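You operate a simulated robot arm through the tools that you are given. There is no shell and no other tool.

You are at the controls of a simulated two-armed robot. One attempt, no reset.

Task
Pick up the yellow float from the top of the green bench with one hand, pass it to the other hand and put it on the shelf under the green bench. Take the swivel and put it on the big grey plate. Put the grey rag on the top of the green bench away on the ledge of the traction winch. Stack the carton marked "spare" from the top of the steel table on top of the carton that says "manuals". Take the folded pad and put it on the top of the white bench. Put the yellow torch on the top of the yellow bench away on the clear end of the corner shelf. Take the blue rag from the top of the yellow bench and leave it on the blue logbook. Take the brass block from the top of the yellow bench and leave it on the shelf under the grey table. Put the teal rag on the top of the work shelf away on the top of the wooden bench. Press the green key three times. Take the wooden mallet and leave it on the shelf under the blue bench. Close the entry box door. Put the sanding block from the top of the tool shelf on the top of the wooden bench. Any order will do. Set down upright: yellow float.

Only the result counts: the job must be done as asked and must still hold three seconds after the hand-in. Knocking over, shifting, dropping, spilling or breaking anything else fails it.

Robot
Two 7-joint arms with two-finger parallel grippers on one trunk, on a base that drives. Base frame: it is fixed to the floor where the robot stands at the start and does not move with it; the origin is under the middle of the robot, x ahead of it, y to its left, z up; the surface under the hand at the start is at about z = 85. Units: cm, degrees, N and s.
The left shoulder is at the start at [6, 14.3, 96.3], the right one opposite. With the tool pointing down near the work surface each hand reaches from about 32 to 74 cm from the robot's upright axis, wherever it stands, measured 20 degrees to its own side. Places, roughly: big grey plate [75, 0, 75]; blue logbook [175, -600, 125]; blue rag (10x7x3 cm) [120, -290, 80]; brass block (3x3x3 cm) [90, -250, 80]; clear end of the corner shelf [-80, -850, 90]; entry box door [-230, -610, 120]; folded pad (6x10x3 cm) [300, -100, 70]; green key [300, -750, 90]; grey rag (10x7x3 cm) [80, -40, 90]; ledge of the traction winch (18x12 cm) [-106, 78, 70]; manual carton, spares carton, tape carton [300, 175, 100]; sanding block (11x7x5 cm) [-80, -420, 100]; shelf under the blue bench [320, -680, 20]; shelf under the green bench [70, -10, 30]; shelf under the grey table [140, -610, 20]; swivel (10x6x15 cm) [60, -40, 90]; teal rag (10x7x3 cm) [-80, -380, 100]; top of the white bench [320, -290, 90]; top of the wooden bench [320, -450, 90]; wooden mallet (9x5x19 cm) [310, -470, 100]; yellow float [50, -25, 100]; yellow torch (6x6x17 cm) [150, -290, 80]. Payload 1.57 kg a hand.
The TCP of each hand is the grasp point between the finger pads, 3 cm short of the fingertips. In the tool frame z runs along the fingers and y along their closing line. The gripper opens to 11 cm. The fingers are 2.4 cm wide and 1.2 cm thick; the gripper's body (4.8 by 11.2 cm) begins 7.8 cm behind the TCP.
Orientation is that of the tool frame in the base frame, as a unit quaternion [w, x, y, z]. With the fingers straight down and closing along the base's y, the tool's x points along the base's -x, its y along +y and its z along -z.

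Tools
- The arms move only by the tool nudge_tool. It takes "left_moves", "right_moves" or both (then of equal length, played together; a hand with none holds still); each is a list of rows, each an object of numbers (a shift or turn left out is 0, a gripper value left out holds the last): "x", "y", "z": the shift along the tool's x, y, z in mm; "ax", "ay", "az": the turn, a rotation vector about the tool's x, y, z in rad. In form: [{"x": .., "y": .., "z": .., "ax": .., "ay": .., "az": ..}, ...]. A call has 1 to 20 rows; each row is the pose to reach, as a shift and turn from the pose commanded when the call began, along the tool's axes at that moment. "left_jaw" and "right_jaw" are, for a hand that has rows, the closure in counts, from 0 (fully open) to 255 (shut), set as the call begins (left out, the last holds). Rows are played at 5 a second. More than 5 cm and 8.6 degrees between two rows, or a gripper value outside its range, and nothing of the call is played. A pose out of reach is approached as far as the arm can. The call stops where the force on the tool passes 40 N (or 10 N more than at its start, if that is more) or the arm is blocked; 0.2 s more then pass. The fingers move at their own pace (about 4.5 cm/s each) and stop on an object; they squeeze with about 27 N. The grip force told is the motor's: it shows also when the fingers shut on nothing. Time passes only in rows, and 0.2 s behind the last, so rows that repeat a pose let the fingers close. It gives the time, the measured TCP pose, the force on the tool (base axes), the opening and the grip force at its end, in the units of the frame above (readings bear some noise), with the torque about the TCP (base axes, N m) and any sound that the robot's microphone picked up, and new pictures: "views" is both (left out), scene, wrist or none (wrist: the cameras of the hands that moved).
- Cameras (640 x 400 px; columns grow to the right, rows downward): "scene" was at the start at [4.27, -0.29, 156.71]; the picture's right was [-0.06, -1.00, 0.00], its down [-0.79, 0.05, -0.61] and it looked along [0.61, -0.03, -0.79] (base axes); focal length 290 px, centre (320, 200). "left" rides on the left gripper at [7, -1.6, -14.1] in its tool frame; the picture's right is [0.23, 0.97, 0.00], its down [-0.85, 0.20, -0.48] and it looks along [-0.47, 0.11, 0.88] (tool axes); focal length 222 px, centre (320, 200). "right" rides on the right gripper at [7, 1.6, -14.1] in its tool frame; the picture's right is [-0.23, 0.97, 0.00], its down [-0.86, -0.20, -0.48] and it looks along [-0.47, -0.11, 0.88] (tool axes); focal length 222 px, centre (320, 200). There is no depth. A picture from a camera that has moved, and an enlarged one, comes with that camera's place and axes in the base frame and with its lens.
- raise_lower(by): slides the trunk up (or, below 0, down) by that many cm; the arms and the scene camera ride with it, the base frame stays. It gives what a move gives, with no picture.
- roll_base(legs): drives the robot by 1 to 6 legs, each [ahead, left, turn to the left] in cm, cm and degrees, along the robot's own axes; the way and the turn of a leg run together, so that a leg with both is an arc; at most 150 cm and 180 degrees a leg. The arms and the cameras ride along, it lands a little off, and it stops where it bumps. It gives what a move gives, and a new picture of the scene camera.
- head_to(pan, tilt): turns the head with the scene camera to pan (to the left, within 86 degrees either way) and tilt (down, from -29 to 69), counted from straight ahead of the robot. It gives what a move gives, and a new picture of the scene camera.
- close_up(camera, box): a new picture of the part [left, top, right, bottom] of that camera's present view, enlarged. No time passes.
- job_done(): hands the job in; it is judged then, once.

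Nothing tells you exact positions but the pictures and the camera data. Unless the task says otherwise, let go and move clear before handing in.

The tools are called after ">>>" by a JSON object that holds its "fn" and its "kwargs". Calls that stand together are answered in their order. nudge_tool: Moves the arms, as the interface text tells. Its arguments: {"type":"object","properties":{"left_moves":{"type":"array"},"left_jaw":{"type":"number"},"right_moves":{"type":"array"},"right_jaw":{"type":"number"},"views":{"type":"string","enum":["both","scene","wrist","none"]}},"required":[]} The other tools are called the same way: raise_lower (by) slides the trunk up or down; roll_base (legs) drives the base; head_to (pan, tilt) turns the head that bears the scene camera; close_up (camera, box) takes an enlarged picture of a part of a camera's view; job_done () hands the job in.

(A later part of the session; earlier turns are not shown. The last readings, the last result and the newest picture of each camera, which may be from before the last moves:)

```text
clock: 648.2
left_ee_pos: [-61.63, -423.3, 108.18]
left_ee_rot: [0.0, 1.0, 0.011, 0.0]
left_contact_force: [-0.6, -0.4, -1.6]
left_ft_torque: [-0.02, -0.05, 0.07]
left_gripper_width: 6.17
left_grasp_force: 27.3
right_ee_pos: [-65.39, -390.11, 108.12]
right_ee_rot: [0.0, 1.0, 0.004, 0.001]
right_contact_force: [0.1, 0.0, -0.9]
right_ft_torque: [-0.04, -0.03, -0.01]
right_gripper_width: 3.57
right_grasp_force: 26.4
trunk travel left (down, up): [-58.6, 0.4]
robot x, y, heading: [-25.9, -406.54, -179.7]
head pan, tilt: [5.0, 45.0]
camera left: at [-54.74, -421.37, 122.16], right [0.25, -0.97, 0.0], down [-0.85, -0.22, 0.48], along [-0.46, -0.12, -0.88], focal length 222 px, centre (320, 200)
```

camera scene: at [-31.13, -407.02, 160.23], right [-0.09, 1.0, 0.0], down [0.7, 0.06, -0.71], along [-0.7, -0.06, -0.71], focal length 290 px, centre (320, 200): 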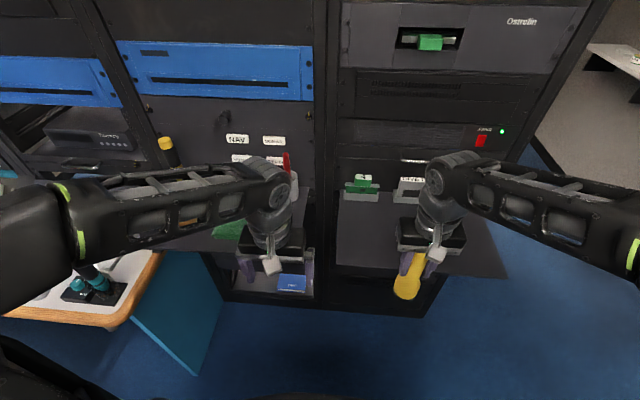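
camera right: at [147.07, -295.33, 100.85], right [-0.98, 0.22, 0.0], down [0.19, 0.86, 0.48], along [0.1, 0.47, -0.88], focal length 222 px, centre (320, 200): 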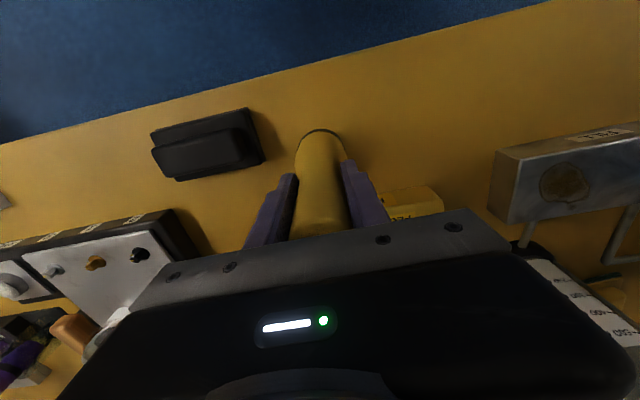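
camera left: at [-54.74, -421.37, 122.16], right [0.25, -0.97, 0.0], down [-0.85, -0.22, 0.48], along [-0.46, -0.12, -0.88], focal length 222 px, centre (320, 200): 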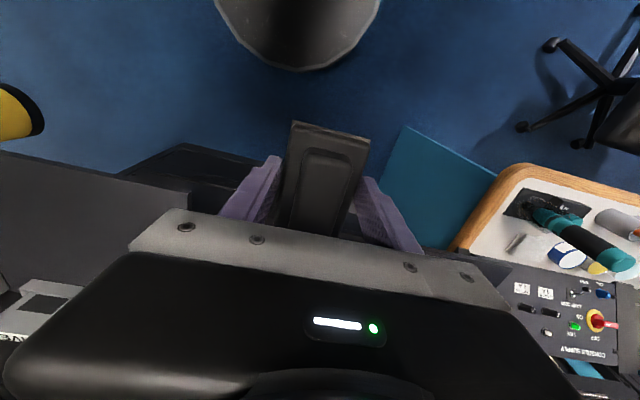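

Sanding block held. I'll take it to the wooden bench first.

>>> {"fn": "roll_base", "kwargs": {"legs": [[-30, 0, 0], [0, 0, 180], [0, -82, 0], [120, 0, 0], [115, 0, 0]]}}

>>> {"fn": "head_to", "kwargs": {"pan": 5, "tilt": 45}}

```text
clock: 672.5
left_ee_pos: [273.98, -464.7, 108.06]
left_ee_rot: [0.0, -0.018, 1.0, 0.001]
left_contact_force: [0.3, -0.3, -2.6]
left_ft_torque: [0.02, 0.06, 0.04]
left_gripper_width: 6.17
left_grasp_force: 26.6
right_ee_pos: [278.3, -497.76, 108.09]
right_ee_rot: [-0.001, -0.011, 1.0, 0.0]
right_contact_force: [-0.2, 0.4, -1.7]
right_ft_torque: [0.01, -0.01, -0.01]
right_gripper_width: 3.54
right_grasp_force: 26.4
trunk travel left (down, up): [-58.6, 0.4]
robot x, y, heading: [238.72, -482.2, 0.8]
head pan, tilt: [5.0, 45.0]
camera scene: at [243.34, -481.17, 160.22], right [0.1, -0.99, 0.0], down [-0.7, -0.07, -0.71], along [0.7, 0.07, -0.71], focal length 290 px, centre (320, 200)
```

scene: 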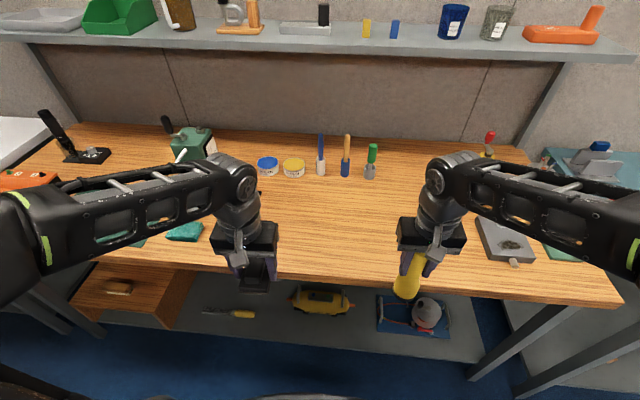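

```text
clock: 673.1
left_ee_pos: [273.99, -464.76, 108.04]
left_ee_rot: [0.0, -0.018, 1.0, 0.0]
left_contact_force: [-0.6, 0.6, -2.3]
left_ft_torque: [0.01, 0.04, 0.01]
left_gripper_width: 6.14
left_grasp_force: 27.0
right_ee_pos: [278.2, -497.86, 108.15]
right_ee_rot: [-0.001, -0.01, 1.0, -0.001]
right_contact_force: [0.6, -0.5, -1.4]
right_ft_torque: [0.01, -0.01, 0.01]
right_gripper_width: 3.53
right_grasp_force: 26.9
trunk travel left (down, up): [-58.6, 0.4]
robot x, y, heading: [238.25, -481.89, 1.0]
head pan, tilt: [5.0, 45.0]
camera scene: at [243.29, -481.17, 160.22], right [0.1, -0.99, 0.0], down [-0.7, -0.07, -0.71], along [0.7, 0.07, -0.71], focal length 290 px, centre (320, 200)
```

scene: 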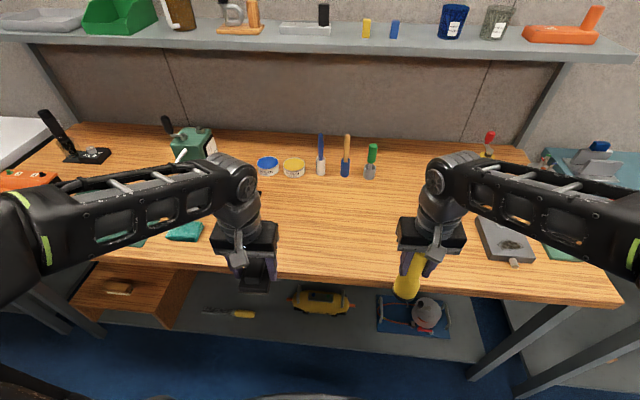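

>>> {"fn": "nudge_tool", "kwargs": {"left_moves": [{"x": -40, "y": -25}, {"x": -80, "y": -50}, {"x": -120, "y": -75}, {"x": -160, "y": -100}, {"x": -200, "y": -120}, {"x": -240, "y": -133}, {"x": -260, "y": -133}, {"x": -260, "y": -133, "z": 45}, {"x": -260, "y": -133, "z": 90}, {"x": -260, "y": -133, "z": 130}, {"x": -260, "y": -133, "z": 130}]}}

```text
clock: 675.5
left_ee_pos: [300.38, -477.06, 94.76]
left_ee_rot: [0.002, -0.017, 1.0, 0.0]
left_contact_force: [-0.1, 0.7, -1.8]
left_ft_torque: [0.01, 0.03, 0.0]
left_gripper_width: 6.17
left_grasp_force: 27.5
left hand out of reach, approached as far as the arm can: row 7
right_ee_pos: [278.07, -497.76, 108.25]
right_ee_rot: [-0.001, -0.01, 1.0, 0.0]
right_contact_force: [-0.9, 0.8, -1.8]
right_ft_torque: [0.05, 0.0, -0.01]
right_gripper_width: 3.57
right_grasp_force: 27.4
trunk travel left (down, up): [-58.6, 0.4]
robot x, y, heading: [238.17, -482.19, 0.9]
head pan, tilt: [5.0, 45.0]
camera scene: at [243.23, -481.17, 160.23], right [0.1, -0.99, 0.0], down [-0.7, -0.07, -0.71], along [0.7, 0.07, -0.71], focal length 290 px, centre (320, 200)
camera left: at [293.45, -478.77, 108.78], right [-0.26, 0.97, 0.0], down [0.85, 0.23, 0.48], along [0.46, 0.13, -0.88], focal length 222 px, centre (320, 200)
```

scene: 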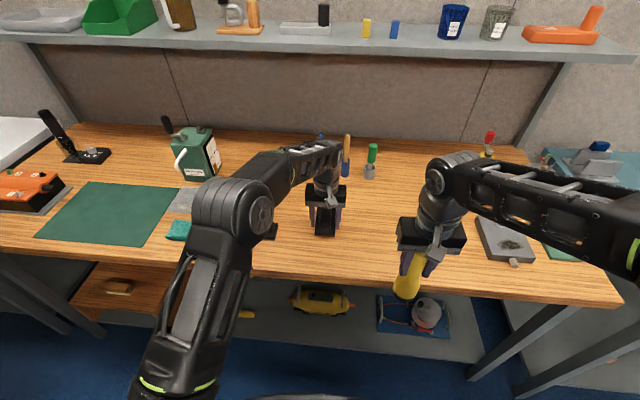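
left: 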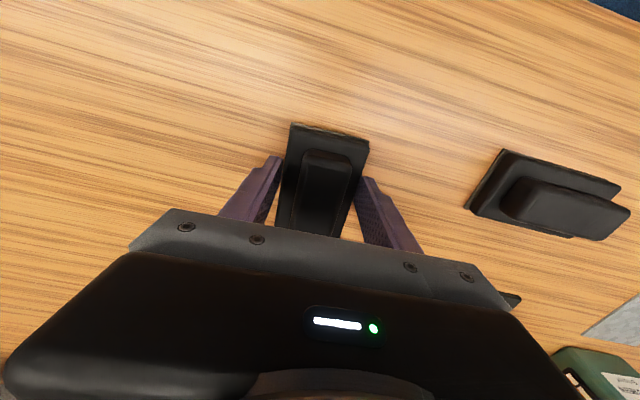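

>>> {"fn": "nudge_tool", "kwargs": {"left_moves": [{"z": 5}, {"z": 9}, {"z": 12}, {"z": 15}, {"z": 17}], "views": "none"}}

```text
clock: 676.7
left_ee_pos: [300.43, -477.12, 93.54]
left_ee_rot: [0.001, -0.017, 1.0, 0.0]
left_contact_force: [-0.4, -0.1, 1.3]
left_ft_torque: [-0.04, -0.12, 0.02]
left_gripper_width: 6.15
left_grasp_force: 27.4
right_ee_pos: [278.15, -497.87, 108.25]
right_ee_rot: [0.0, -0.011, 1.0, 0.001]
right_contact_force: [0.3, 0.0, -2.4]
right_ft_torque: [0.03, 0.01, -0.02]
right_gripper_width: 3.55
right_grasp_force: 27.0
trunk travel left (down, up): [-58.6, 0.4]
robot x, y, heading: [238.36, -482.1, 0.9]
head pan, tilt: [5.0, 45.0]
```

>>> {"fn": "nudge_tool", "kwargs": {"left_moves": [{"z": 0}, {"z": 0}, {"z": 0}], "left_jaw": 70, "views": "none"}}

>>> {"fn": "nudge_tool", "kwargs": {"left_moves": [{"z": -45}, {"z": -90}, {"z": -130}, {"z": -140, "x": 45}, {"z": -140, "x": 90}, {"z": -140, "x": 135, "y": 30}, {"z": -140, "x": 180, "y": 50}, {"z": -140, "x": 225, "y": 70}, {"z": -140, "x": 250, "y": 90}], "views": "scene"}}

```text
clock: 677.5
left_ee_pos: [300.46, -477.26, 93.36]
left_ee_rot: [0.0, -0.017, 1.0, 0.0]
left_contact_force: [-0.2, 0.1, -0.2]
left_ft_torque: [-0.01, 0.02, 0.0]
left_gripper_width: 7.99
left_grasp_force: 0.0
right_ee_pos: [278.11, -497.87, 108.05]
right_ee_rot: [-0.001, -0.01, 1.0, 0.0]
right_contact_force: [0.6, 0.0, -1.5]
right_ft_torque: [0.02, 0.0, -0.01]
right_gripper_width: 3.54
right_grasp_force: 27.1
trunk travel left (down, up): [-58.6, 0.4]
robot x, y, heading: [238.06, -482.07, 0.8]
head pan, tilt: [5.0, 45.0]
```

```text
refused: row 6 steps farther than a row can; nothing moved
```

>>> {"fn": "nudge_tool", "kwargs": {"left_moves": [{"z": -45}, {"z": -90}, {"z": -130}, {"z": -140, "x": 40}, {"z": -140, "x": 80}, {"z": -140, "x": 120, "y": 20}, {"z": -140, "x": 160, "y": 40}, {"z": -140, "x": 200, "y": 60}, {"z": -140, "x": 240, "y": 80}], "left_jaw": 0, "views": "scene"}}

```text
clock: 679.5
left_ee_pos: [275.93, -469.94, 107.4]
left_ee_rot: [0.001, -0.017, 1.0, 0.0]
left_contact_force: [-0.5, -0.5, -0.7]
left_ft_torque: [0.01, -0.05, 0.02]
left_gripper_width: 11.01
left_grasp_force: 0.1
right_ee_pos: [278.11, -497.73, 108.16]
right_ee_rot: [0.0, -0.009, 1.0, 0.001]
right_contact_force: [0.6, 0.5, -1.2]
right_ft_torque: [-0.03, -0.02, -0.01]
right_gripper_width: 3.55
right_grasp_force: 27.0
trunk travel left (down, up): [-58.6, 0.4]
robot x, y, heading: [238.3, -482.19, 0.9]
head pan, tilt: [5.0, 45.0]
camera scene: at [243.15, -481.11, 160.23], right [0.1, -0.99, 0.0], down [-0.7, -0.07, -0.71], along [0.7, 0.07, -0.71], focal length 290 px, centre (320, 200)
```

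scene: 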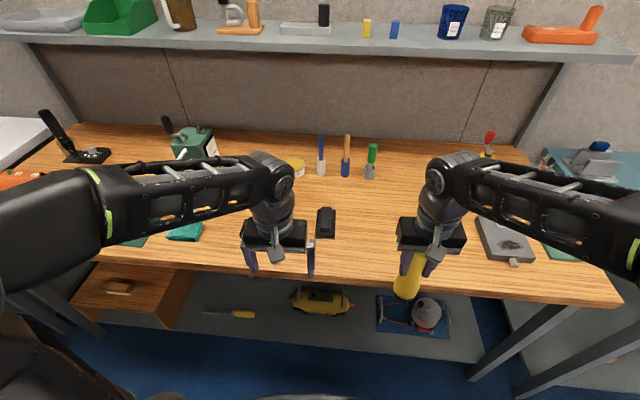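

Sanding block placed. Now to the corner shelf with the torch: back out, go west, then south.

>>> {"fn": "roll_base", "kwargs": {"legs": [[-40, 0, 0], [0, 0, 179], [138, 0, 0], [0, 0, 90], [120, 0, 0]]}}

>>> {"fn": "head_to", "kwargs": {"pan": -20, "tilt": 20}}

```text
clock: 705.1
left_ee_pos: [66.18, -639.54, 107.4]
left_ee_rot: [0.0, 0.724, 0.69, 0.0]
left_contact_force: [-0.5, -0.7, -0.1]
left_ft_torque: [-0.01, -0.04, 0.02]
left_gripper_width: 11.01
left_grasp_force: 0.2
right_ee_pos: [38.28, -639.26, 108.15]
right_ee_rot: [0.0, 0.729, 0.684, 0.001]
right_contact_force: [0.0, -0.3, -1.4]
right_ft_torque: [0.01, 0.02, -0.01]
right_gripper_width: 3.56
right_grasp_force: 26.7
trunk travel left (down, up): [-58.6, 0.4]
robot x, y, heading: [57.1, -600.35, -94.1]
head pan, tilt: [5.0, 45.0]
camera scene: at [57.35, -605.96, 160.22], right [-1.0, -0.02, 0.0], down [-0.01, 0.71, -0.71], along [0.01, -0.71, -0.71], focal length 290 px, centre (320, 200)
```

scene: 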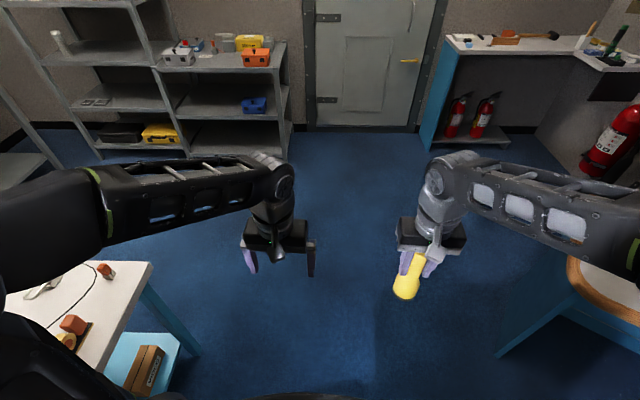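

```text
clock: 706.0
left_ee_pos: [66.18, -639.55, 107.35]
left_ee_rot: [0.0, 0.723, 0.69, 0.0]
left_contact_force: [-0.5, -0.4, 0.5]
left_ft_torque: [-0.01, -0.03, 0.01]
left_gripper_width: 11.02
left_grasp_force: 0.1
right_ee_pos: [38.14, -639.14, 108.14]
right_ee_rot: [-0.001, 0.729, 0.685, 0.001]
right_contact_force: [-0.1, 0.1, -1.6]
right_ft_torque: [0.01, 0.01, -0.01]
right_gripper_width: 3.53
right_grasp_force: 27.1
trunk travel left (down, up): [-58.6, 0.4]
robot x, y, heading: [57.43, -601.05, -94.1]
head pan, tilt: [-20.0, 20.0]
camera scene: at [53.43, -606.31, 164.08], right [-0.91, 0.4, 0.0], down [0.14, 0.31, -0.94], along [-0.38, -0.86, -0.34], focal length 290 px, centre (320, 200)
```

scene: 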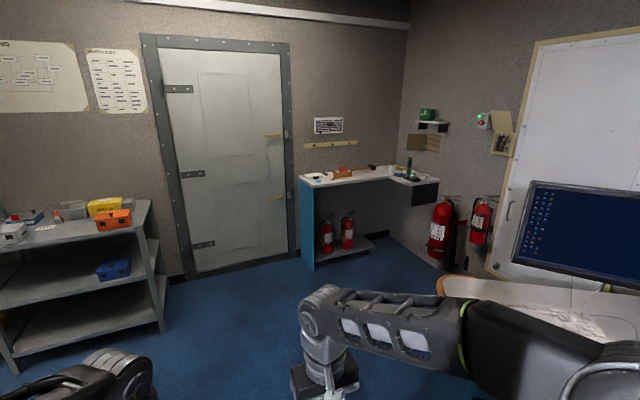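

>>> {"fn": "close_up", "kwargs": {"camera": "scene", "box": [285, 140, 465, 260]}}

>>> {"fn": "head_to", "kwargs": {"pan": -75, "tilt": 12}}

```text
3.33 times, centred on (375, 200) of scene
camera zoom: at [53.43, -606.31, 164.08], right [-0.91, 0.4, 0.0], down [0.14, 0.31, -0.94], along [-0.38, -0.86, -0.34], focal length 965 px, centre (137, 200)
```

zoom: 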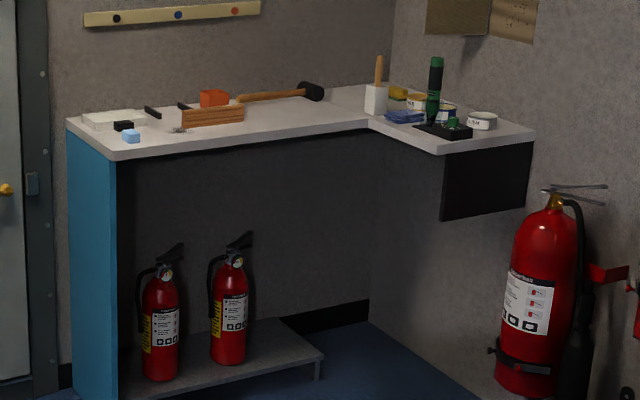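

```text
clock: 707.2
left_ee_pos: [66.16, -639.42, 107.27]
left_ee_rot: [0.001, 0.723, 0.69, 0.001]
left_contact_force: [-0.9, 1.0, 0.0]
left_ft_torque: [0.02, 0.02, 0.0]
left_gripper_width: 11.0
left_grasp_force: 0.0
right_ee_pos: [38.29, -639.25, 108.11]
right_ee_rot: [-0.001, 0.729, 0.685, 0.001]
right_contact_force: [0.4, 0.4, -2.3]
right_ft_torque: [0.01, -0.05, 0.01]
right_gripper_width: 3.54
right_grasp_force: 27.3
trunk travel left (down, up): [-58.6, 0.4]
robot x, y, heading: [57.05, -600.87, -94.2]
head pan, tilt: [-75.0, 12.0]
camera scene: at [48.05, -599.59, 165.39], right [-0.19, 0.98, 0.0], down [0.2, 0.04, -0.98], along [-0.96, -0.19, -0.21], focal length 290 px, centre (320, 200)
```

scene: 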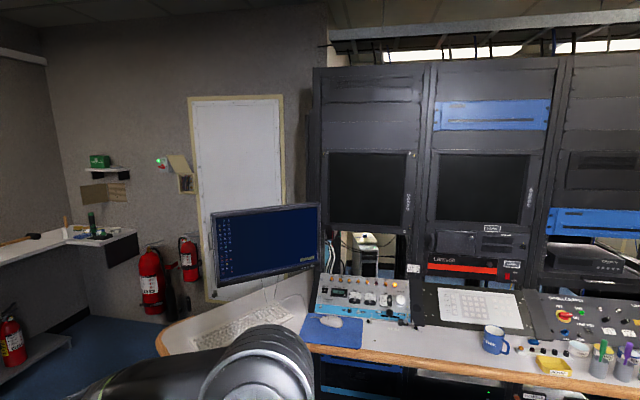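

The corner shelf's clear part is right of the wooden plank, around (-103,-840). I'll drive there.

>>> {"fn": "roll_base", "kwargs": {"legs": [[0, 0, 4], [143, 0, 0], [0, -140, 0]]}}

>>> {"fn": "head_to", "kwargs": {"pan": -5, "tilt": 35}}

```text
clock: 721.6
left_ee_pos: [-71.87, -786.55, 107.31]
left_ee_rot: [0.0, 0.704, 0.71, 0.0]
left_contact_force: [0.6, 1.1, -0.3]
left_ft_torque: [0.0, 0.02, 0.0]
left_gripper_width: 10.99
left_grasp_force: 0.1
right_ee_pos: [-99.95, -787.98, 108.15]
right_ee_rot: [-0.001, 0.709, 0.705, 0.001]
right_contact_force: [-0.3, 0.4, -1.6]
right_ft_torque: [-0.01, 0.01, 0.03]
right_gripper_width: 3.58
right_grasp_force: 27.7
trunk travel left (down, up): [-58.6, 0.4]
robot x, y, heading: [-83.33, -748.85, -90.7]
head pan, tilt: [-75.0, 12.0]
camera scene: at [-92.32, -747.82, 165.39], right [-0.25, 0.97, 0.0], down [0.2, 0.05, -0.98], along [-0.95, -0.24, -0.21], focal length 290 px, centre (320, 200)
```

scene: 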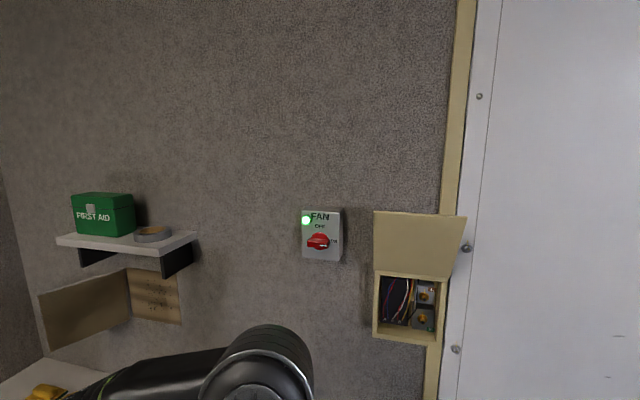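

```text
clock: 723.0
left_ee_pos: [-71.84, -786.55, 107.3]
left_ee_rot: [-0.001, 0.704, 0.71, 0.0]
left_contact_force: [-0.4, -0.5, -0.1]
left_ft_torque: [-0.01, -0.02, 0.02]
left_gripper_width: 10.99
left_grasp_force: 0.1
right_ee_pos: [-99.89, -788.02, 108.15]
right_ee_rot: [-0.001, 0.709, 0.705, 0.0]
right_contact_force: [-0.5, 0.7, -1.9]
right_ft_torque: [-0.01, 0.02, 0.03]
right_gripper_width: 3.53
right_grasp_force: 27.8
trunk travel left (down, up): [-58.6, 0.4]
robot x, y, heading: [-82.76, -748.78, -90.8]
head pan, tilt: [-5.0, 35.0]
camera scene: at [-84.12, -754.27, 161.71], right [-1.0, 0.1, 0.0], down [0.06, 0.57, -0.82], along [-0.08, -0.82, -0.57], focal length 290 px, centre (320, 200)
```

scene: 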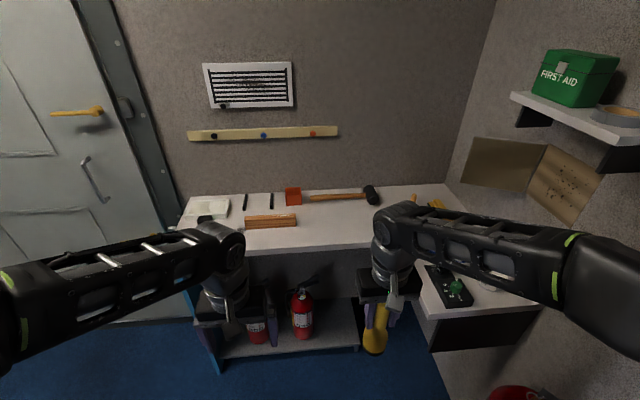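

The clear patch right of the plank is around (-93,-838). I'll drive forward and set the torch there.

>>> {"fn": "roll_base", "kwargs": {"legs": [[29, 0, 0.7]]}}

>>> {"fn": "nudge_tool", "kwargs": {"right_moves": [{"x": -40, "y": 15}, {"x": -80, "y": 30}, {"x": -120, "y": 45}, {"x": -160, "y": 60}, {"x": -200, "y": 70}, {"x": -200, "y": 70}]}}

```text
clock: 725.0
left_ee_pos: [-71.67, -815.18, 107.26]
left_ee_rot: [0.001, 0.7, 0.714, 0.0]
left_contact_force: [0.3, -0.2, 0.3]
left_ft_torque: [0.04, 0.04, -0.01]
left_gripper_width: 10.99
left_grasp_force: 0.0
right_ee_pos: [-99.43, -816.94, 108.06]
right_ee_rot: [-0.001, 0.705, 0.709, 0.0]
right_contact_force: [0.4, 0.3, -1.9]
right_ft_torque: [0.07, 0.03, 0.05]
right_gripper_width: 3.55
right_grasp_force: 27.3
trunk travel left (down, up): [-58.6, 0.4]
robot x, y, heading: [-83.33, -777.56, -90.0]
head pan, tilt: [-5.0, 35.0]
camera scene: at [-84.19, -783.06, 161.7], right [-1.0, 0.09, 0.0], down [0.05, 0.57, -0.82], along [-0.07, -0.82, -0.57], focal length 290 px, centre (320, 200)
```

scene: 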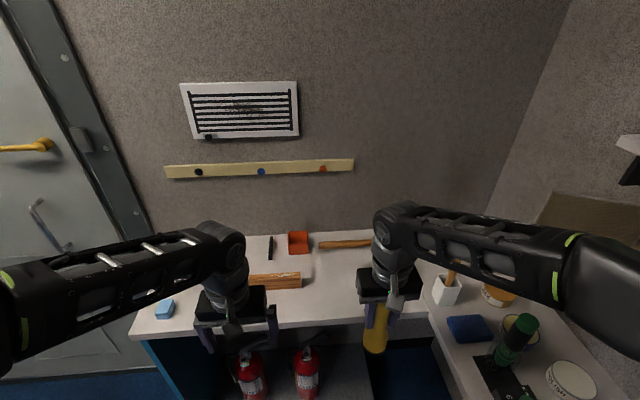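

```text
clock: 726.4
left_ee_pos: [-71.66, -815.02, 107.33]
left_ee_rot: [0.001, 0.699, 0.715, -0.001]
left_contact_force: [0.7, 0.3, -0.2]
left_ft_torque: [-0.03, 0.01, 0.01]
left_gripper_width: 10.97
left_grasp_force: 0.1
right_ee_pos: [-92.34, -836.55, 108.13]
right_ee_rot: [0.0, 0.705, 0.71, 0.0]
right_contact_force: [-0.1, 0.1, -1.6]
right_ft_torque: [0.0, -0.01, 0.01]
right_gripper_width: 3.52
right_grasp_force: 26.8
trunk travel left (down, up): [-58.6, 0.4]
robot x, y, heading: [-83.19, -777.01, -89.8]
head pan, tilt: [-5.0, 35.0]
camera scene: at [-84.22, -782.83, 161.71], right [-1.0, 0.09, 0.0], down [0.05, 0.57, -0.82], along [-0.07, -0.82, -0.57], focal length 290 px, centre (320, 200)
camera right: at [-90.8, -829.65, 122.41], right [0.98, -0.22, 0.0], down [-0.19, -0.86, 0.48], along [-0.11, -0.47, -0.88], focal length 222 px, centre (320, 200)
```

scene: 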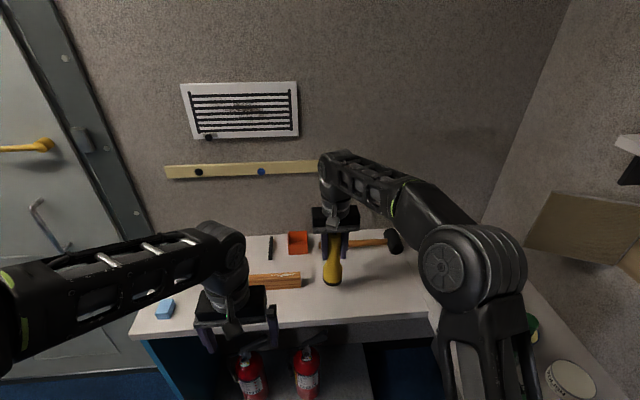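
right: 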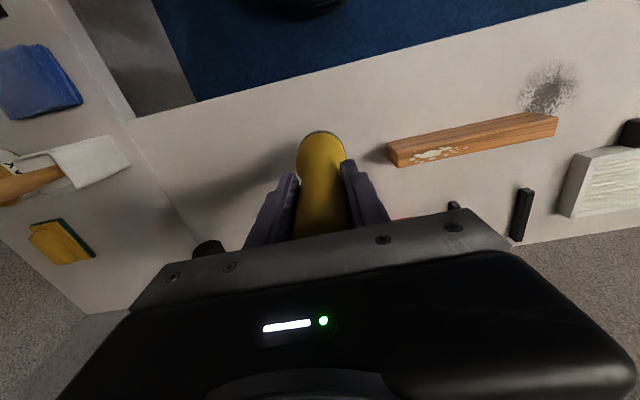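

>>> {"fn": "nudge_tool", "kwargs": {"right_moves": [{"y": -15, "z": 25}, {"y": -15, "z": 45}, {"y": -15, "z": 55}, {"y": -15, "z": 61}, {"y": -15, "z": 66}, {"y": -15, "z": 70}, {"y": -15, "z": 74}], "views": "none"}}

```text
clock: 728.0
left_ee_pos: [-71.58, -814.96, 107.46]
left_ee_rot: [0.001, 0.7, 0.714, 0.0]
left_contact_force: [0.2, 0.1, -0.9]
left_ft_torque: [0.0, -0.02, -0.01]
left_gripper_width: 11.0
left_grasp_force: 0.0
right_ee_pos: [-94.03, -836.72, 100.93]
right_ee_rot: [0.001, 0.705, 0.709, 0.0]
right_contact_force: [-7.6, -0.4, 26.6]
right_ft_torque: [-0.26, 0.58, -0.03]
right_gripper_width: 3.6
right_grasp_force: 27.2
trunk travel left (down, up): [-58.6, 0.4]
robot x, y, heading: [-83.18, -777.12, -89.8]
head pan, tilt: [-5.0, 35.0]
```

>>> {"fn": "nudge_tool", "kwargs": {"right_moves": [{"z": -3}, {"z": -3}], "views": "none"}}

>>> {"fn": "nudge_tool", "kwargs": {"right_moves": [{"z": 0}, {"z": 0}, {"z": 0}], "right_jaw": 110, "views": "wrist"}}

```text
clock: 728.6
left_ee_pos: [-71.59, -815.14, 107.25]
left_ee_rot: [0.001, 0.699, 0.715, 0.0]
left_contact_force: [0.0, -0.8, 0.3]
left_ft_torque: [-0.02, 0.03, 0.01]
left_gripper_width: 11.01
left_grasp_force: 0.0
right_ee_pos: [-93.91, -836.51, 100.83]
right_ee_rot: [-0.001, 0.704, 0.71, 0.001]
right_contact_force: [-2.1, 0.0, 7.3]
right_ft_torque: [-0.4, 0.33, -0.13]
right_gripper_width: 3.59
right_grasp_force: 27.0
trunk travel left (down, up): [-58.6, 0.4]
robot x, y, heading: [-83.78, -776.77, -90.0]
head pan, tilt: [-5.0, 35.0]
```

```text
clock: 729.4
left_ee_pos: [-71.68, -815.14, 107.27]
left_ee_rot: [0.0, 0.7, 0.714, -0.001]
left_contact_force: [-0.2, 0.3, 0.4]
left_ft_torque: [-0.03, 0.0, 0.0]
left_gripper_width: 10.99
left_grasp_force: 0.1
right_ee_pos: [-93.96, -836.72, 100.95]
right_ee_rot: [0.0, 0.705, 0.71, 0.0]
right_contact_force: [0.1, 0.5, 0.4]
right_ft_torque: [-0.02, 0.0, 0.04]
right_gripper_width: 6.25
right_grasp_force: 0.2
trunk travel left (down, up): [-58.6, 0.4]
robot x, y, heading: [-82.88, -777.18, -90.1]
head pan, tilt: [-5.0, 35.0]
camera right: at [-92.36, -829.8, 115.22], right [0.98, -0.22, 0.0], down [-0.19, -0.86, 0.48], along [-0.11, -0.46, -0.88], focal length 222 px, centre (320, 200)
```

right: 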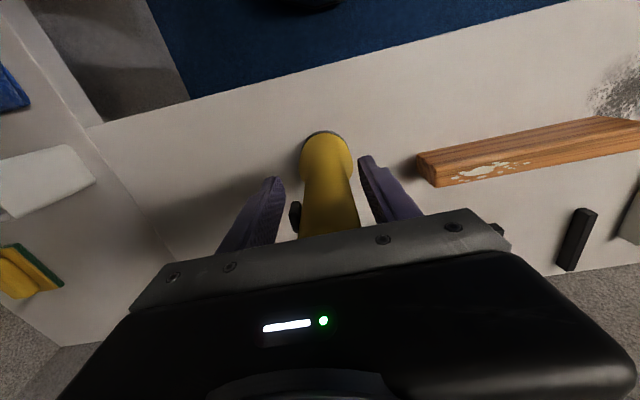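

Torch is standing, and off. I'll lift straight up, retract and check it.

>>> {"fn": "nudge_tool", "kwargs": {"right_moves": [{"z": -40}, {"z": -80}, {"z": -110}, {"z": -115, "x": 45}, {"z": -115, "x": 90}, {"z": -115, "x": 135}, {"z": -115, "x": 180}, {"z": -115, "x": 200}], "views": "scene"}}

```text
clock: 731.2
left_ee_pos: [-71.64, -815.08, 107.39]
left_ee_rot: [0.001, 0.7, 0.714, -0.001]
left_contact_force: [-0.3, -0.1, 0.8]
left_ft_torque: [0.01, 0.01, 0.0]
left_gripper_width: 11.01
left_grasp_force: 0.1
right_ee_pos: [-93.99, -816.48, 112.47]
right_ee_rot: [-0.001, 0.705, 0.709, 0.001]
right_contact_force: [-0.7, -0.3, -0.8]
right_ft_torque: [0.02, -0.03, 0.03]
right_gripper_width: 6.27
right_grasp_force: 0.1
right hand out of reach, approached as far as the arm can: row 3
trunk travel left (down, up): [-58.6, 0.4]
robot x, y, heading: [-83.05, -777.13, -90.0]
head pan, tilt: [-5.0, 35.0]
camera scene: at [-84.19, -782.89, 161.71], right [-1.0, 0.09, 0.0], down [0.05, 0.57, -0.82], along [-0.07, -0.82, -0.57], focal length 290 px, centre (320, 200)
```

scene: 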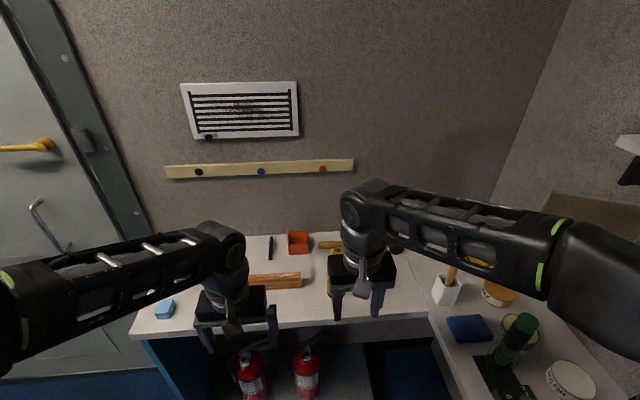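

The torch stands on the corner shelf. The entry box at (-230,-610) must be behind the racks; I'll drive back north and round their end.

>>> {"fn": "roll_base", "kwargs": {"legs": [[-34, 0, 0], [0, 140, 0], [0, 0, 180], [150, 0, 0], [150, 0, 0]]}}

```text
clock: 761.2
left_ee_pos: [46.47, -408.46, 107.38]
left_ee_rot: [-0.001, 0.722, -0.692, 0.0]
left_contact_force: [0.2, 0.0, -0.6]
left_ft_torque: [0.01, 0.0, 0.01]
left_gripper_width: 10.99
left_grasp_force: 0.0
right_ee_pos: [68.82, -406.68, 112.5]
right_ee_rot: [0.001, 0.717, -0.697, 0.001]
right_contact_force: [0.1, 0.8, 0.1]
right_ft_torque: [-0.03, 0.02, -0.03]
right_gripper_width: 6.25
right_grasp_force: 0.0
trunk travel left (down, up): [-58.6, 0.4]
robot x, y, heading: [59.16, -445.61, 91.3]
head pan, tilt: [-5.0, 35.0]
camera scene: at [59.4, -440.09, 161.7], right [1.0, -0.06, 0.0], down [-0.04, -0.57, -0.82], along [0.05, 0.82, -0.57], focal length 290 px, centre (320, 200)
```

scene: 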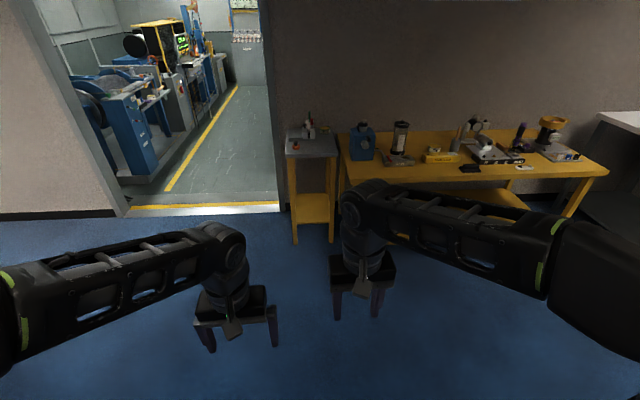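

>>> {"fn": "roll_base", "kwargs": {"legs": [[0, 65, -1.3], [132, 0, 0], [0, 0, 90]]}}

>>> {"fn": "head_to", "kwargs": {"pan": 10, "tilt": 15}}

```text
clock: 774.9
left_ee_pos: [-41.88, -325.6, 107.29]
left_ee_rot: [0.0, 1.0, 0.012, 0.0]
left_contact_force: [-0.8, 0.0, -0.4]
left_ft_torque: [-0.05, -0.05, 0.0]
left_gripper_width: 10.99
left_grasp_force: 0.0
right_ee_pos: [-43.38, -303.21, 112.59]
right_ee_rot: [-0.001, 1.0, 0.003, 0.0]
right_contact_force: [0.9, 0.2, -0.1]
right_ft_torque: [0.03, -0.02, -0.03]
right_gripper_width: 6.26
right_grasp_force: 0.0
trunk travel left (down, up): [-58.6, 0.4]
robot x, y, heading: [-4.13, -313.7, -179.9]
head pan, tilt: [-5.0, 35.0]
camera scene: at [-10.13, -312.91, 161.71], right [0.09, 1.0, 0.0], down [0.57, -0.05, -0.82], along [-0.82, 0.07, -0.57], focal length 290 px, centre (320, 200)
```

scene: 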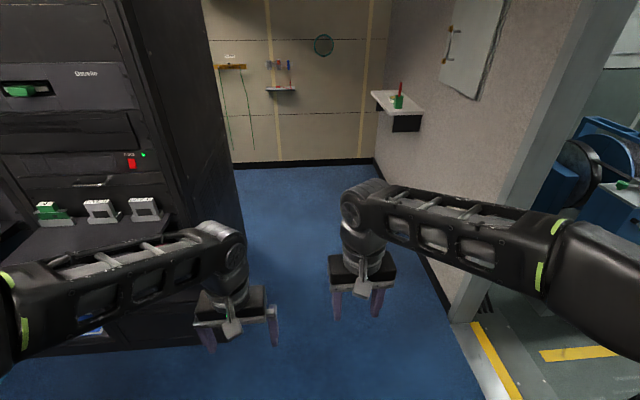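

```text
clock: 775.7
left_ee_pos: [-42.08, -325.41, 107.18]
left_ee_rot: [0.0, 1.0, 0.011, -0.001]
left_contact_force: [0.3, -0.2, 0.4]
left_ft_torque: [-0.03, 0.0, 0.05]
left_gripper_width: 11.01
left_grasp_force: 0.0
right_ee_pos: [-43.41, -303.1, 112.53]
right_ee_rot: [0.0, 1.0, 0.004, 0.001]
right_contact_force: [0.2, 0.4, 0.5]
right_ft_torque: [-0.03, 0.01, -0.02]
right_gripper_width: 6.25
right_grasp_force: 0.0
trunk travel left (down, up): [-58.6, 0.4]
robot x, y, heading: [-4.02, -314.27, -179.9]
head pan, tilt: [10.0, 15.0]
camera scene: at [-10.56, -315.28, 164.9], right [-0.18, 0.98, 0.0], down [0.26, 0.05, -0.97], along [-0.95, -0.17, -0.26], focal length 290 px, centre (320, 200)
```

scene: 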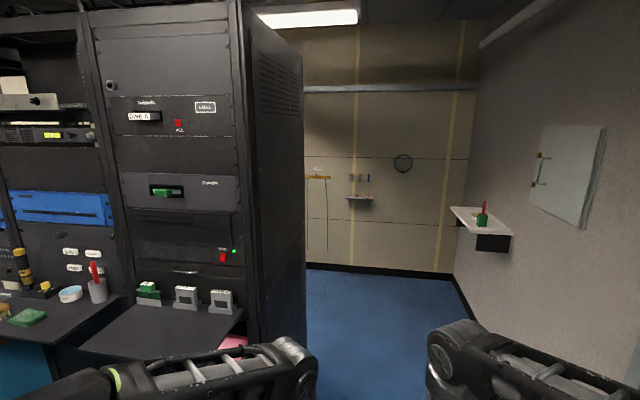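

>>> {"fn": "roll_base", "kwargs": {"legs": [[125, 0, 0], [115, 0, 0]]}}

>>> {"fn": "head_to", "kwargs": {"pan": 75, "tilt": 15}}

```text
clock: 787.6
left_ee_pos: [-283.99, -333.74, 107.28]
left_ee_rot: [0.0, 0.999, 0.036, 0.0]
left_contact_force: [-0.2, 0.2, -0.6]
left_ft_torque: [0.03, -0.01, 0.0]
left_gripper_width: 11.02
left_grasp_force: 0.0
right_ee_pos: [-286.51, -311.5, 112.57]
right_ee_rot: [0.0, 1.0, 0.027, 0.001]
right_contact_force: [0.1, -0.2, 0.0]
right_ft_torque: [-0.03, -0.01, -0.03]
right_gripper_width: 6.26
right_grasp_force: 0.0
trunk travel left (down, up): [-58.6, 0.4]
robot x, y, heading: [-246.76, -320.79, -177.1]
head pan, tilt: [10.0, 15.0]
camera scene: at [-253.17, -322.08, 164.9], right [-0.22, 0.97, 0.0], down [0.25, 0.06, -0.97], along [-0.94, -0.22, -0.26], focal length 290 px, centre (320, 200)
```

scene: 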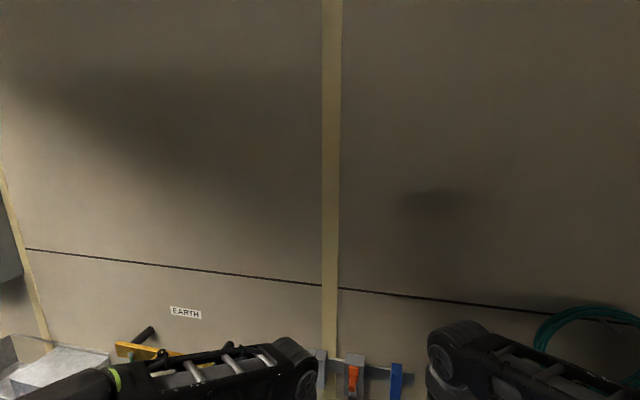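

```text
clock: 789.0
left_ee_pos: [-283.91, -333.92, 107.26]
left_ee_rot: [0.0, 0.999, 0.036, 0.0]
left_contact_force: [0.0, -0.3, 1.2]
left_ft_torque: [-0.01, 0.01, -0.02]
left_gripper_width: 11.0
left_grasp_force: 0.0
right_ee_pos: [-286.58, -311.49, 112.47]
right_ee_rot: [0.0, 1.0, 0.028, 0.001]
right_contact_force: [-0.7, 0.2, 0.5]
right_ft_torque: [0.01, 0.01, 0.02]
right_gripper_width: 6.25
right_grasp_force: 0.1
trunk travel left (down, up): [-58.6, 0.4]
robot x, y, heading: [-246.66, -320.47, -177.0]
head pan, tilt: [75.0, 15.0]
camera scene: at [-245.99, -329.13, 164.91], right [-0.98, 0.21, 0.0], down [0.05, 0.25, -0.97], along [-0.2, -0.94, -0.26], focal length 290 px, centre (320, 200)
```

scene: 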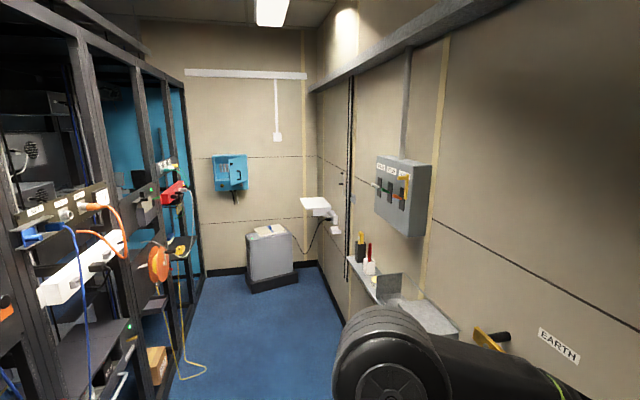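

>>> {"fn": "close_up", "kwargs": {"camera": "scene", "box": [180, 130, 350, 300]}}

```text
2.35 times, centred on (265, 215) of scene
camera zoom: at [-245.99, -329.13, 164.91], right [-0.98, 0.21, 0.0], down [0.05, 0.25, -0.97], along [-0.2, -0.94, -0.26], focal length 681 px, centre (449, 165)
```

zoom: 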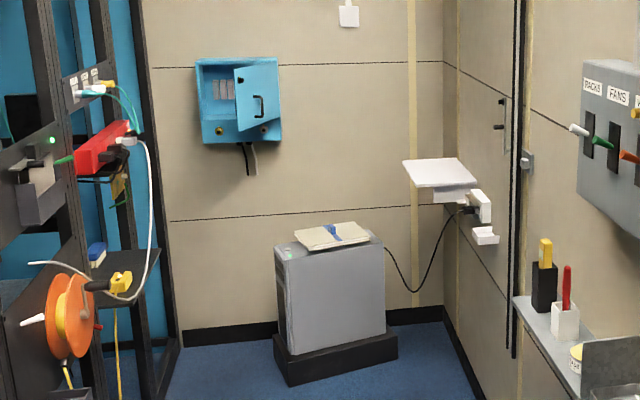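

The entry box is the blue box on the end wall behind the racks (about (-218,-630,116)), its door ajar and hinged on the right. I'll turn to face it and drive down the middle of the corridor.

>>> {"fn": "roll_base", "kwargs": {"legs": [[8, 0, 0], [0, 0, 87], [110, 0, 0]]}}

>>> {"fn": "head_to", "kwargs": {"pan": 10, "tilt": 20}}

```text
clock: 799.0
left_ee_pos: [-241.72, -468.79, 107.26]
left_ee_rot: [-0.001, 0.699, 0.715, 0.0]
left_contact_force: [0.1, 0.9, 0.3]
left_ft_torque: [0.03, -0.02, 0.02]
left_gripper_width: 11.0
left_grasp_force: 0.1
right_ee_pos: [-264.14, -470.26, 112.55]
right_ee_rot: [0.0, 0.705, 0.71, 0.001]
right_contact_force: [-0.8, -0.6, -1.0]
right_ft_torque: [-0.03, 0.05, -0.04]
right_gripper_width: 6.24
right_grasp_force: 0.0
trunk travel left (down, up): [-58.6, 0.4]
robot x, y, heading: [-253.56, -430.95, -89.7]
head pan, tilt: [75.0, 15.0]
camera scene: at [-244.7, -430.27, 164.91], right [-0.26, -0.97, 0.0], down [-0.25, 0.07, -0.97], along [0.93, -0.25, -0.26], focal length 290 px, centre (320, 200)
```

scene: 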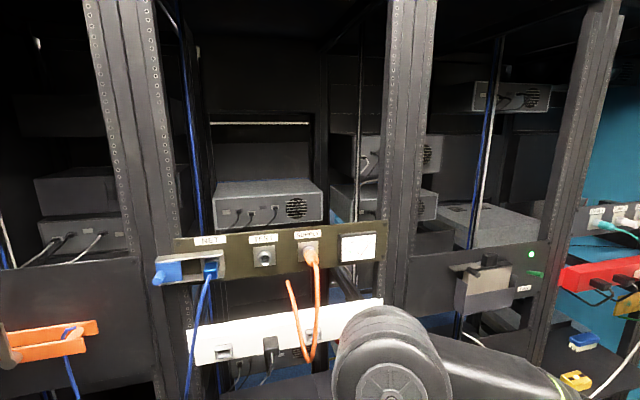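

```text
clock: 800.4
left_ee_pos: [-241.8, -468.85, 107.29]
left_ee_rot: [0.0, 0.698, 0.716, 0.0]
left_contact_force: [0.6, -0.7, 0.5]
left_ft_torque: [-0.01, 0.01, 0.03]
left_gripper_width: 11.01
left_grasp_force: 0.1
right_ee_pos: [-264.08, -470.14, 112.65]
right_ee_rot: [0.0, 0.704, 0.711, 0.001]
right_contact_force: [-0.3, 0.1, 0.0]
right_ft_torque: [-0.02, -0.04, 0.0]
right_gripper_width: 6.25
right_grasp_force: 0.0
trunk travel left (down, up): [-58.6, 0.4]
robot x, y, heading: [-253.43, -430.96, -89.8]
head pan, tilt: [10.0, 20.0]
camera scene: at [-252.08, -437.01, 164.09], right [-0.98, -0.18, 0.0], down [-0.06, 0.34, -0.94], along [0.17, -0.92, -0.34], focal length 290 px, centre (320, 200)
```

scene: 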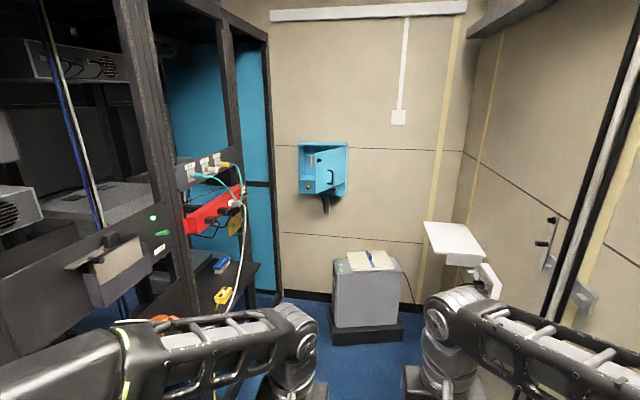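

>>> {"fn": "close_up", "kwargs": {"camera": "scene", "box": [270, 120, 380, 230]}}

>>> {"fn": "head_to", "kwargs": {"pan": 50, "tilt": 55}}

```text
3.64 times, centred on (325, 175) of scene
camera zoom: at [-252.08, -437.01, 164.09], right [-0.98, -0.18, 0.0], down [-0.06, 0.34, -0.94], along [0.17, -0.92, -0.34], focal length 1053 px, centre (302, 291)
```

zoom: 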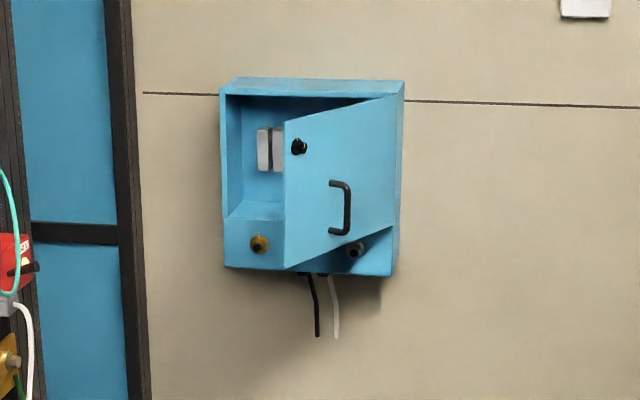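

```text
clock: 801.5
left_ee_pos: [-241.8, -468.78, 107.38]
left_ee_rot: [-0.001, 0.698, 0.716, 0.0]
left_contact_force: [0.0, 0.1, 0.4]
left_ft_torque: [-0.03, 0.03, 0.01]
left_gripper_width: 10.99
left_grasp_force: 0.1
right_ee_pos: [-264.17, -470.17, 112.61]
right_ee_rot: [-0.001, 0.704, 0.71, 0.001]
right_contact_force: [0.9, -1.0, 0.5]
right_ft_torque: [0.02, 0.01, -0.03]
right_gripper_width: 6.27
right_grasp_force: 0.1
trunk travel left (down, up): [-58.6, 0.4]
robot x, y, heading: [-253.59, -430.79, -90.3]
head pan, tilt: [50.0, 55.0]
camera scene: at [-248.2, -432.47, 158.89], right [-0.64, -0.77, 0.0], down [-0.63, 0.52, -0.57], along [0.44, -0.37, -0.82], focal length 290 px, centre (320, 200)
```

scene: 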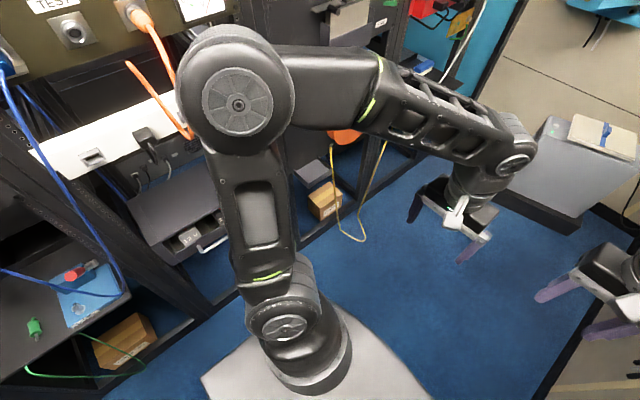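

The door's free edge is about (-216,-614), z 106–130, hinge at x≈-234. I'll drive closer, then tilt the left hand forward with closed fingers to push the door shut.

>>> {"fn": "roll_base", "kwargs": {"legs": [[110, 0, 0]]}}

>>> {"fn": "head_to", "kwargs": {"pan": 15, "tilt": 30}}

```text
clock: 807.1
left_ee_pos: [-239.16, -577.72, 107.27]
left_ee_rot: [0.0, 0.69, 0.724, 0.0]
left_contact_force: [0.7, 0.0, 0.5]
left_ft_torque: [0.02, 0.03, -0.01]
left_gripper_width: 11.02
left_grasp_force: 0.0
right_ee_pos: [-261.55, -579.55, 112.7]
right_ee_rot: [0.0, 0.696, 0.718, 0.001]
right_contact_force: [-0.6, -0.5, 0.1]
right_ft_torque: [-0.02, 0.02, -0.02]
right_gripper_width: 6.27
right_grasp_force: 0.0
trunk travel left (down, up): [-58.6, 0.4]
robot x, y, heading: [-251.85, -539.97, -88.7]
head pan, tilt: [50.0, 55.0]
camera scene: at [-246.48, -541.56, 158.88], right [-0.62, -0.78, 0.0], down [-0.64, 0.51, -0.57], along [0.45, -0.36, -0.82], focal length 290 px, centre (320, 200)
```

scene: 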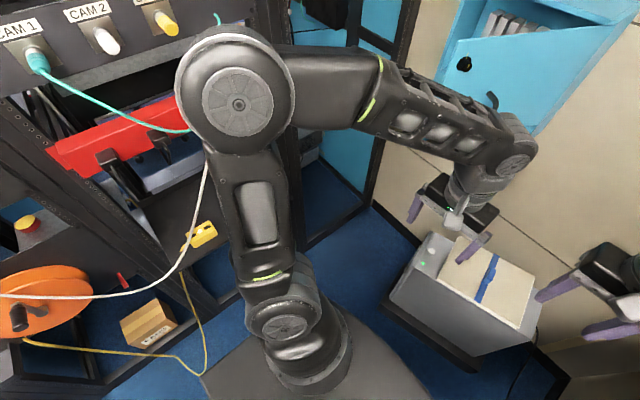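

```text
clock: 808.1
left_ee_pos: [-239.14, -577.7, 107.3]
left_ee_rot: [0.0, 0.69, 0.724, 0.0]
left_contact_force: [-0.2, 0.0, 1.1]
left_ft_torque: [-0.03, 0.0, 0.01]
left_gripper_width: 10.99
left_grasp_force: 0.1
right_ee_pos: [-261.56, -579.7, 112.65]
right_ee_rot: [0.0, 0.696, 0.718, 0.001]
right_contact_force: [0.5, -0.2, -0.6]
right_ft_torque: [-0.02, 0.0, -0.02]
right_gripper_width: 6.25
right_grasp_force: 0.1
trunk travel left (down, up): [-58.6, 0.4]
robot x, y, heading: [-251.62, -540.42, -88.5]
head pan, tilt: [15.0, 30.0]
camera scene: at [-249.55, -545.69, 162.48], right [-0.96, -0.29, 0.0], down [-0.14, 0.48, -0.87], along [0.25, -0.83, -0.5], focal length 290 px, centre (320, 200)
```

scene: 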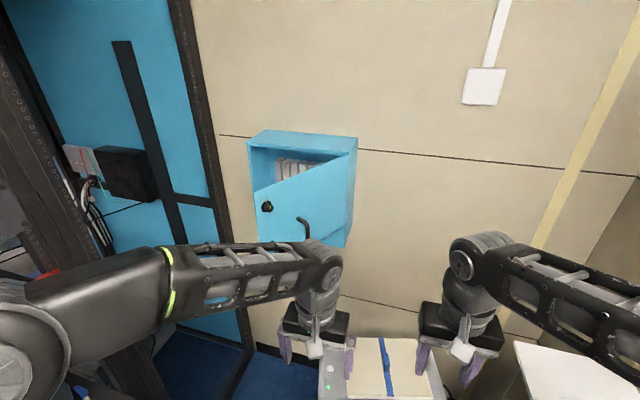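

>>> {"fn": "close_up", "kwargs": {"camera": "scene", "box": [230, 110, 390, 260]}}

```text
2.67 times, centred on (310, 185) of scene
camera zoom: at [-249.55, -545.69, 162.48], right [-0.96, -0.29, 0.0], down [-0.14, 0.48, -0.87], along [0.25, -0.83, -0.5], focal length 772 px, centre (347, 240)
```

zoom: 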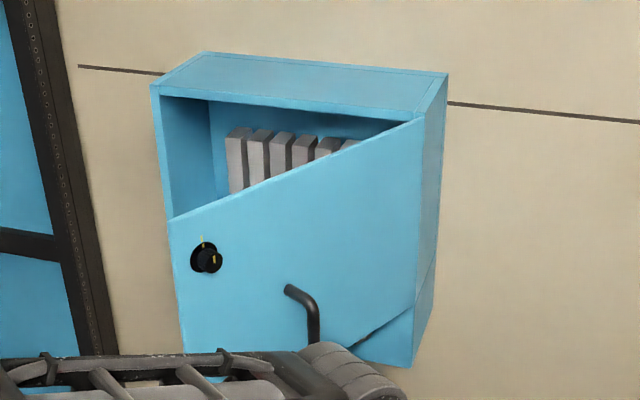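

The box front is at y≈-625.5; the door's free edge is at about (-217,-598), open ~59°. I'll pitch the left hand forward, closed, to z≈124.

>>> {"fn": "nudge_tool", "kwargs": {"left_moves": [{"y": 18, "x": 9, "z": -20, "ay": -0.131}, {"y": 37, "x": 19, "z": -42, "ay": -0.262}, {"y": 56, "x": 28, "z": -63, "ay": -0.393}, {"y": 75, "x": 38, "z": -85, "ay": -0.524}, {"y": 94, "x": 48, "z": -106, "ay": -0.655}, {"y": 112, "x": 57, "z": -128, "ay": -0.786}, {"y": 131, "x": 67, "z": -150, "ay": -0.917}, {"y": 150, "x": 77, "z": -172, "ay": -1.047}, {"y": 150, "x": 77, "z": -172, "ay": -1.047}], "left_jaw": 255}}

```text
clock: 810.1
left_ee_pos: [-224.19, -569.62, 126.0]
left_ee_rot: [0.361, 0.599, 0.626, -0.346]
left_contact_force: [0.5, -0.8, 0.1]
left_ft_torque: [0.02, 0.01, 0.0]
left_gripper_width: 0.0
left_grasp_force: 21.4
left hand out of reach, approached as far as the arm can: row 6, 7, 8, 9
right_ee_pos: [-261.61, -579.59, 112.5]
right_ee_rot: [-0.001, 0.696, 0.718, 0.001]
right_contact_force: [-0.3, -0.5, 0.1]
right_ft_torque: [-0.01, 0.04, 0.02]
right_gripper_width: 6.25
right_grasp_force: 0.1
trunk travel left (down, up): [-58.6, 0.4]
robot x, y, heading: [-252.07, -540.12, -88.7]
head pan, tilt: [15.0, 30.0]
camera scene: at [-249.58, -545.74, 162.48], right [-0.96, -0.28, 0.0], down [-0.14, 0.48, -0.87], along [0.25, -0.83, -0.5], focal length 290 px, centre (320, 200)
camera left: at [-226.63, -553.68, 127.03], right [0.97, 0.16, -0.2], down [0.2, 0.0, 0.98], along [0.15, -0.99, -0.04], focal length 222 px, centre (320, 200)
```

scene: 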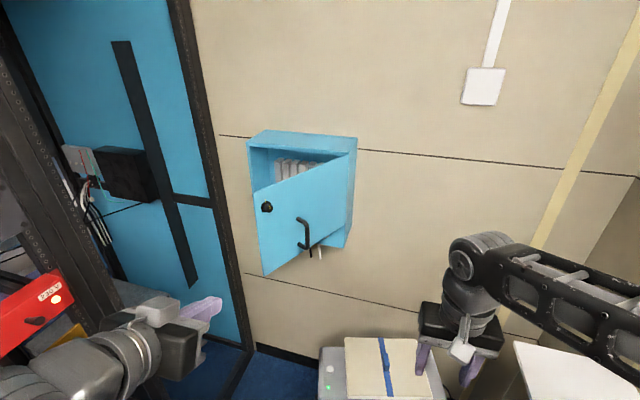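
left: 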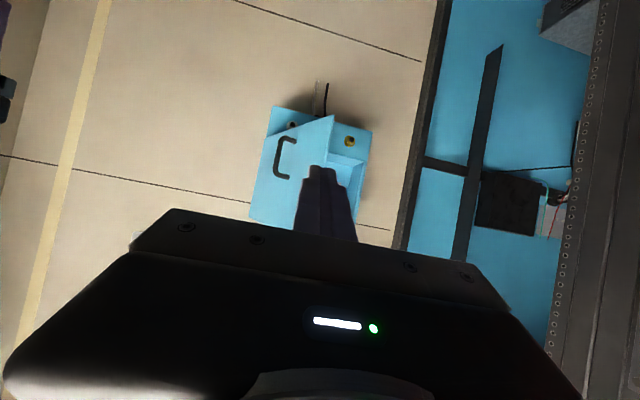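

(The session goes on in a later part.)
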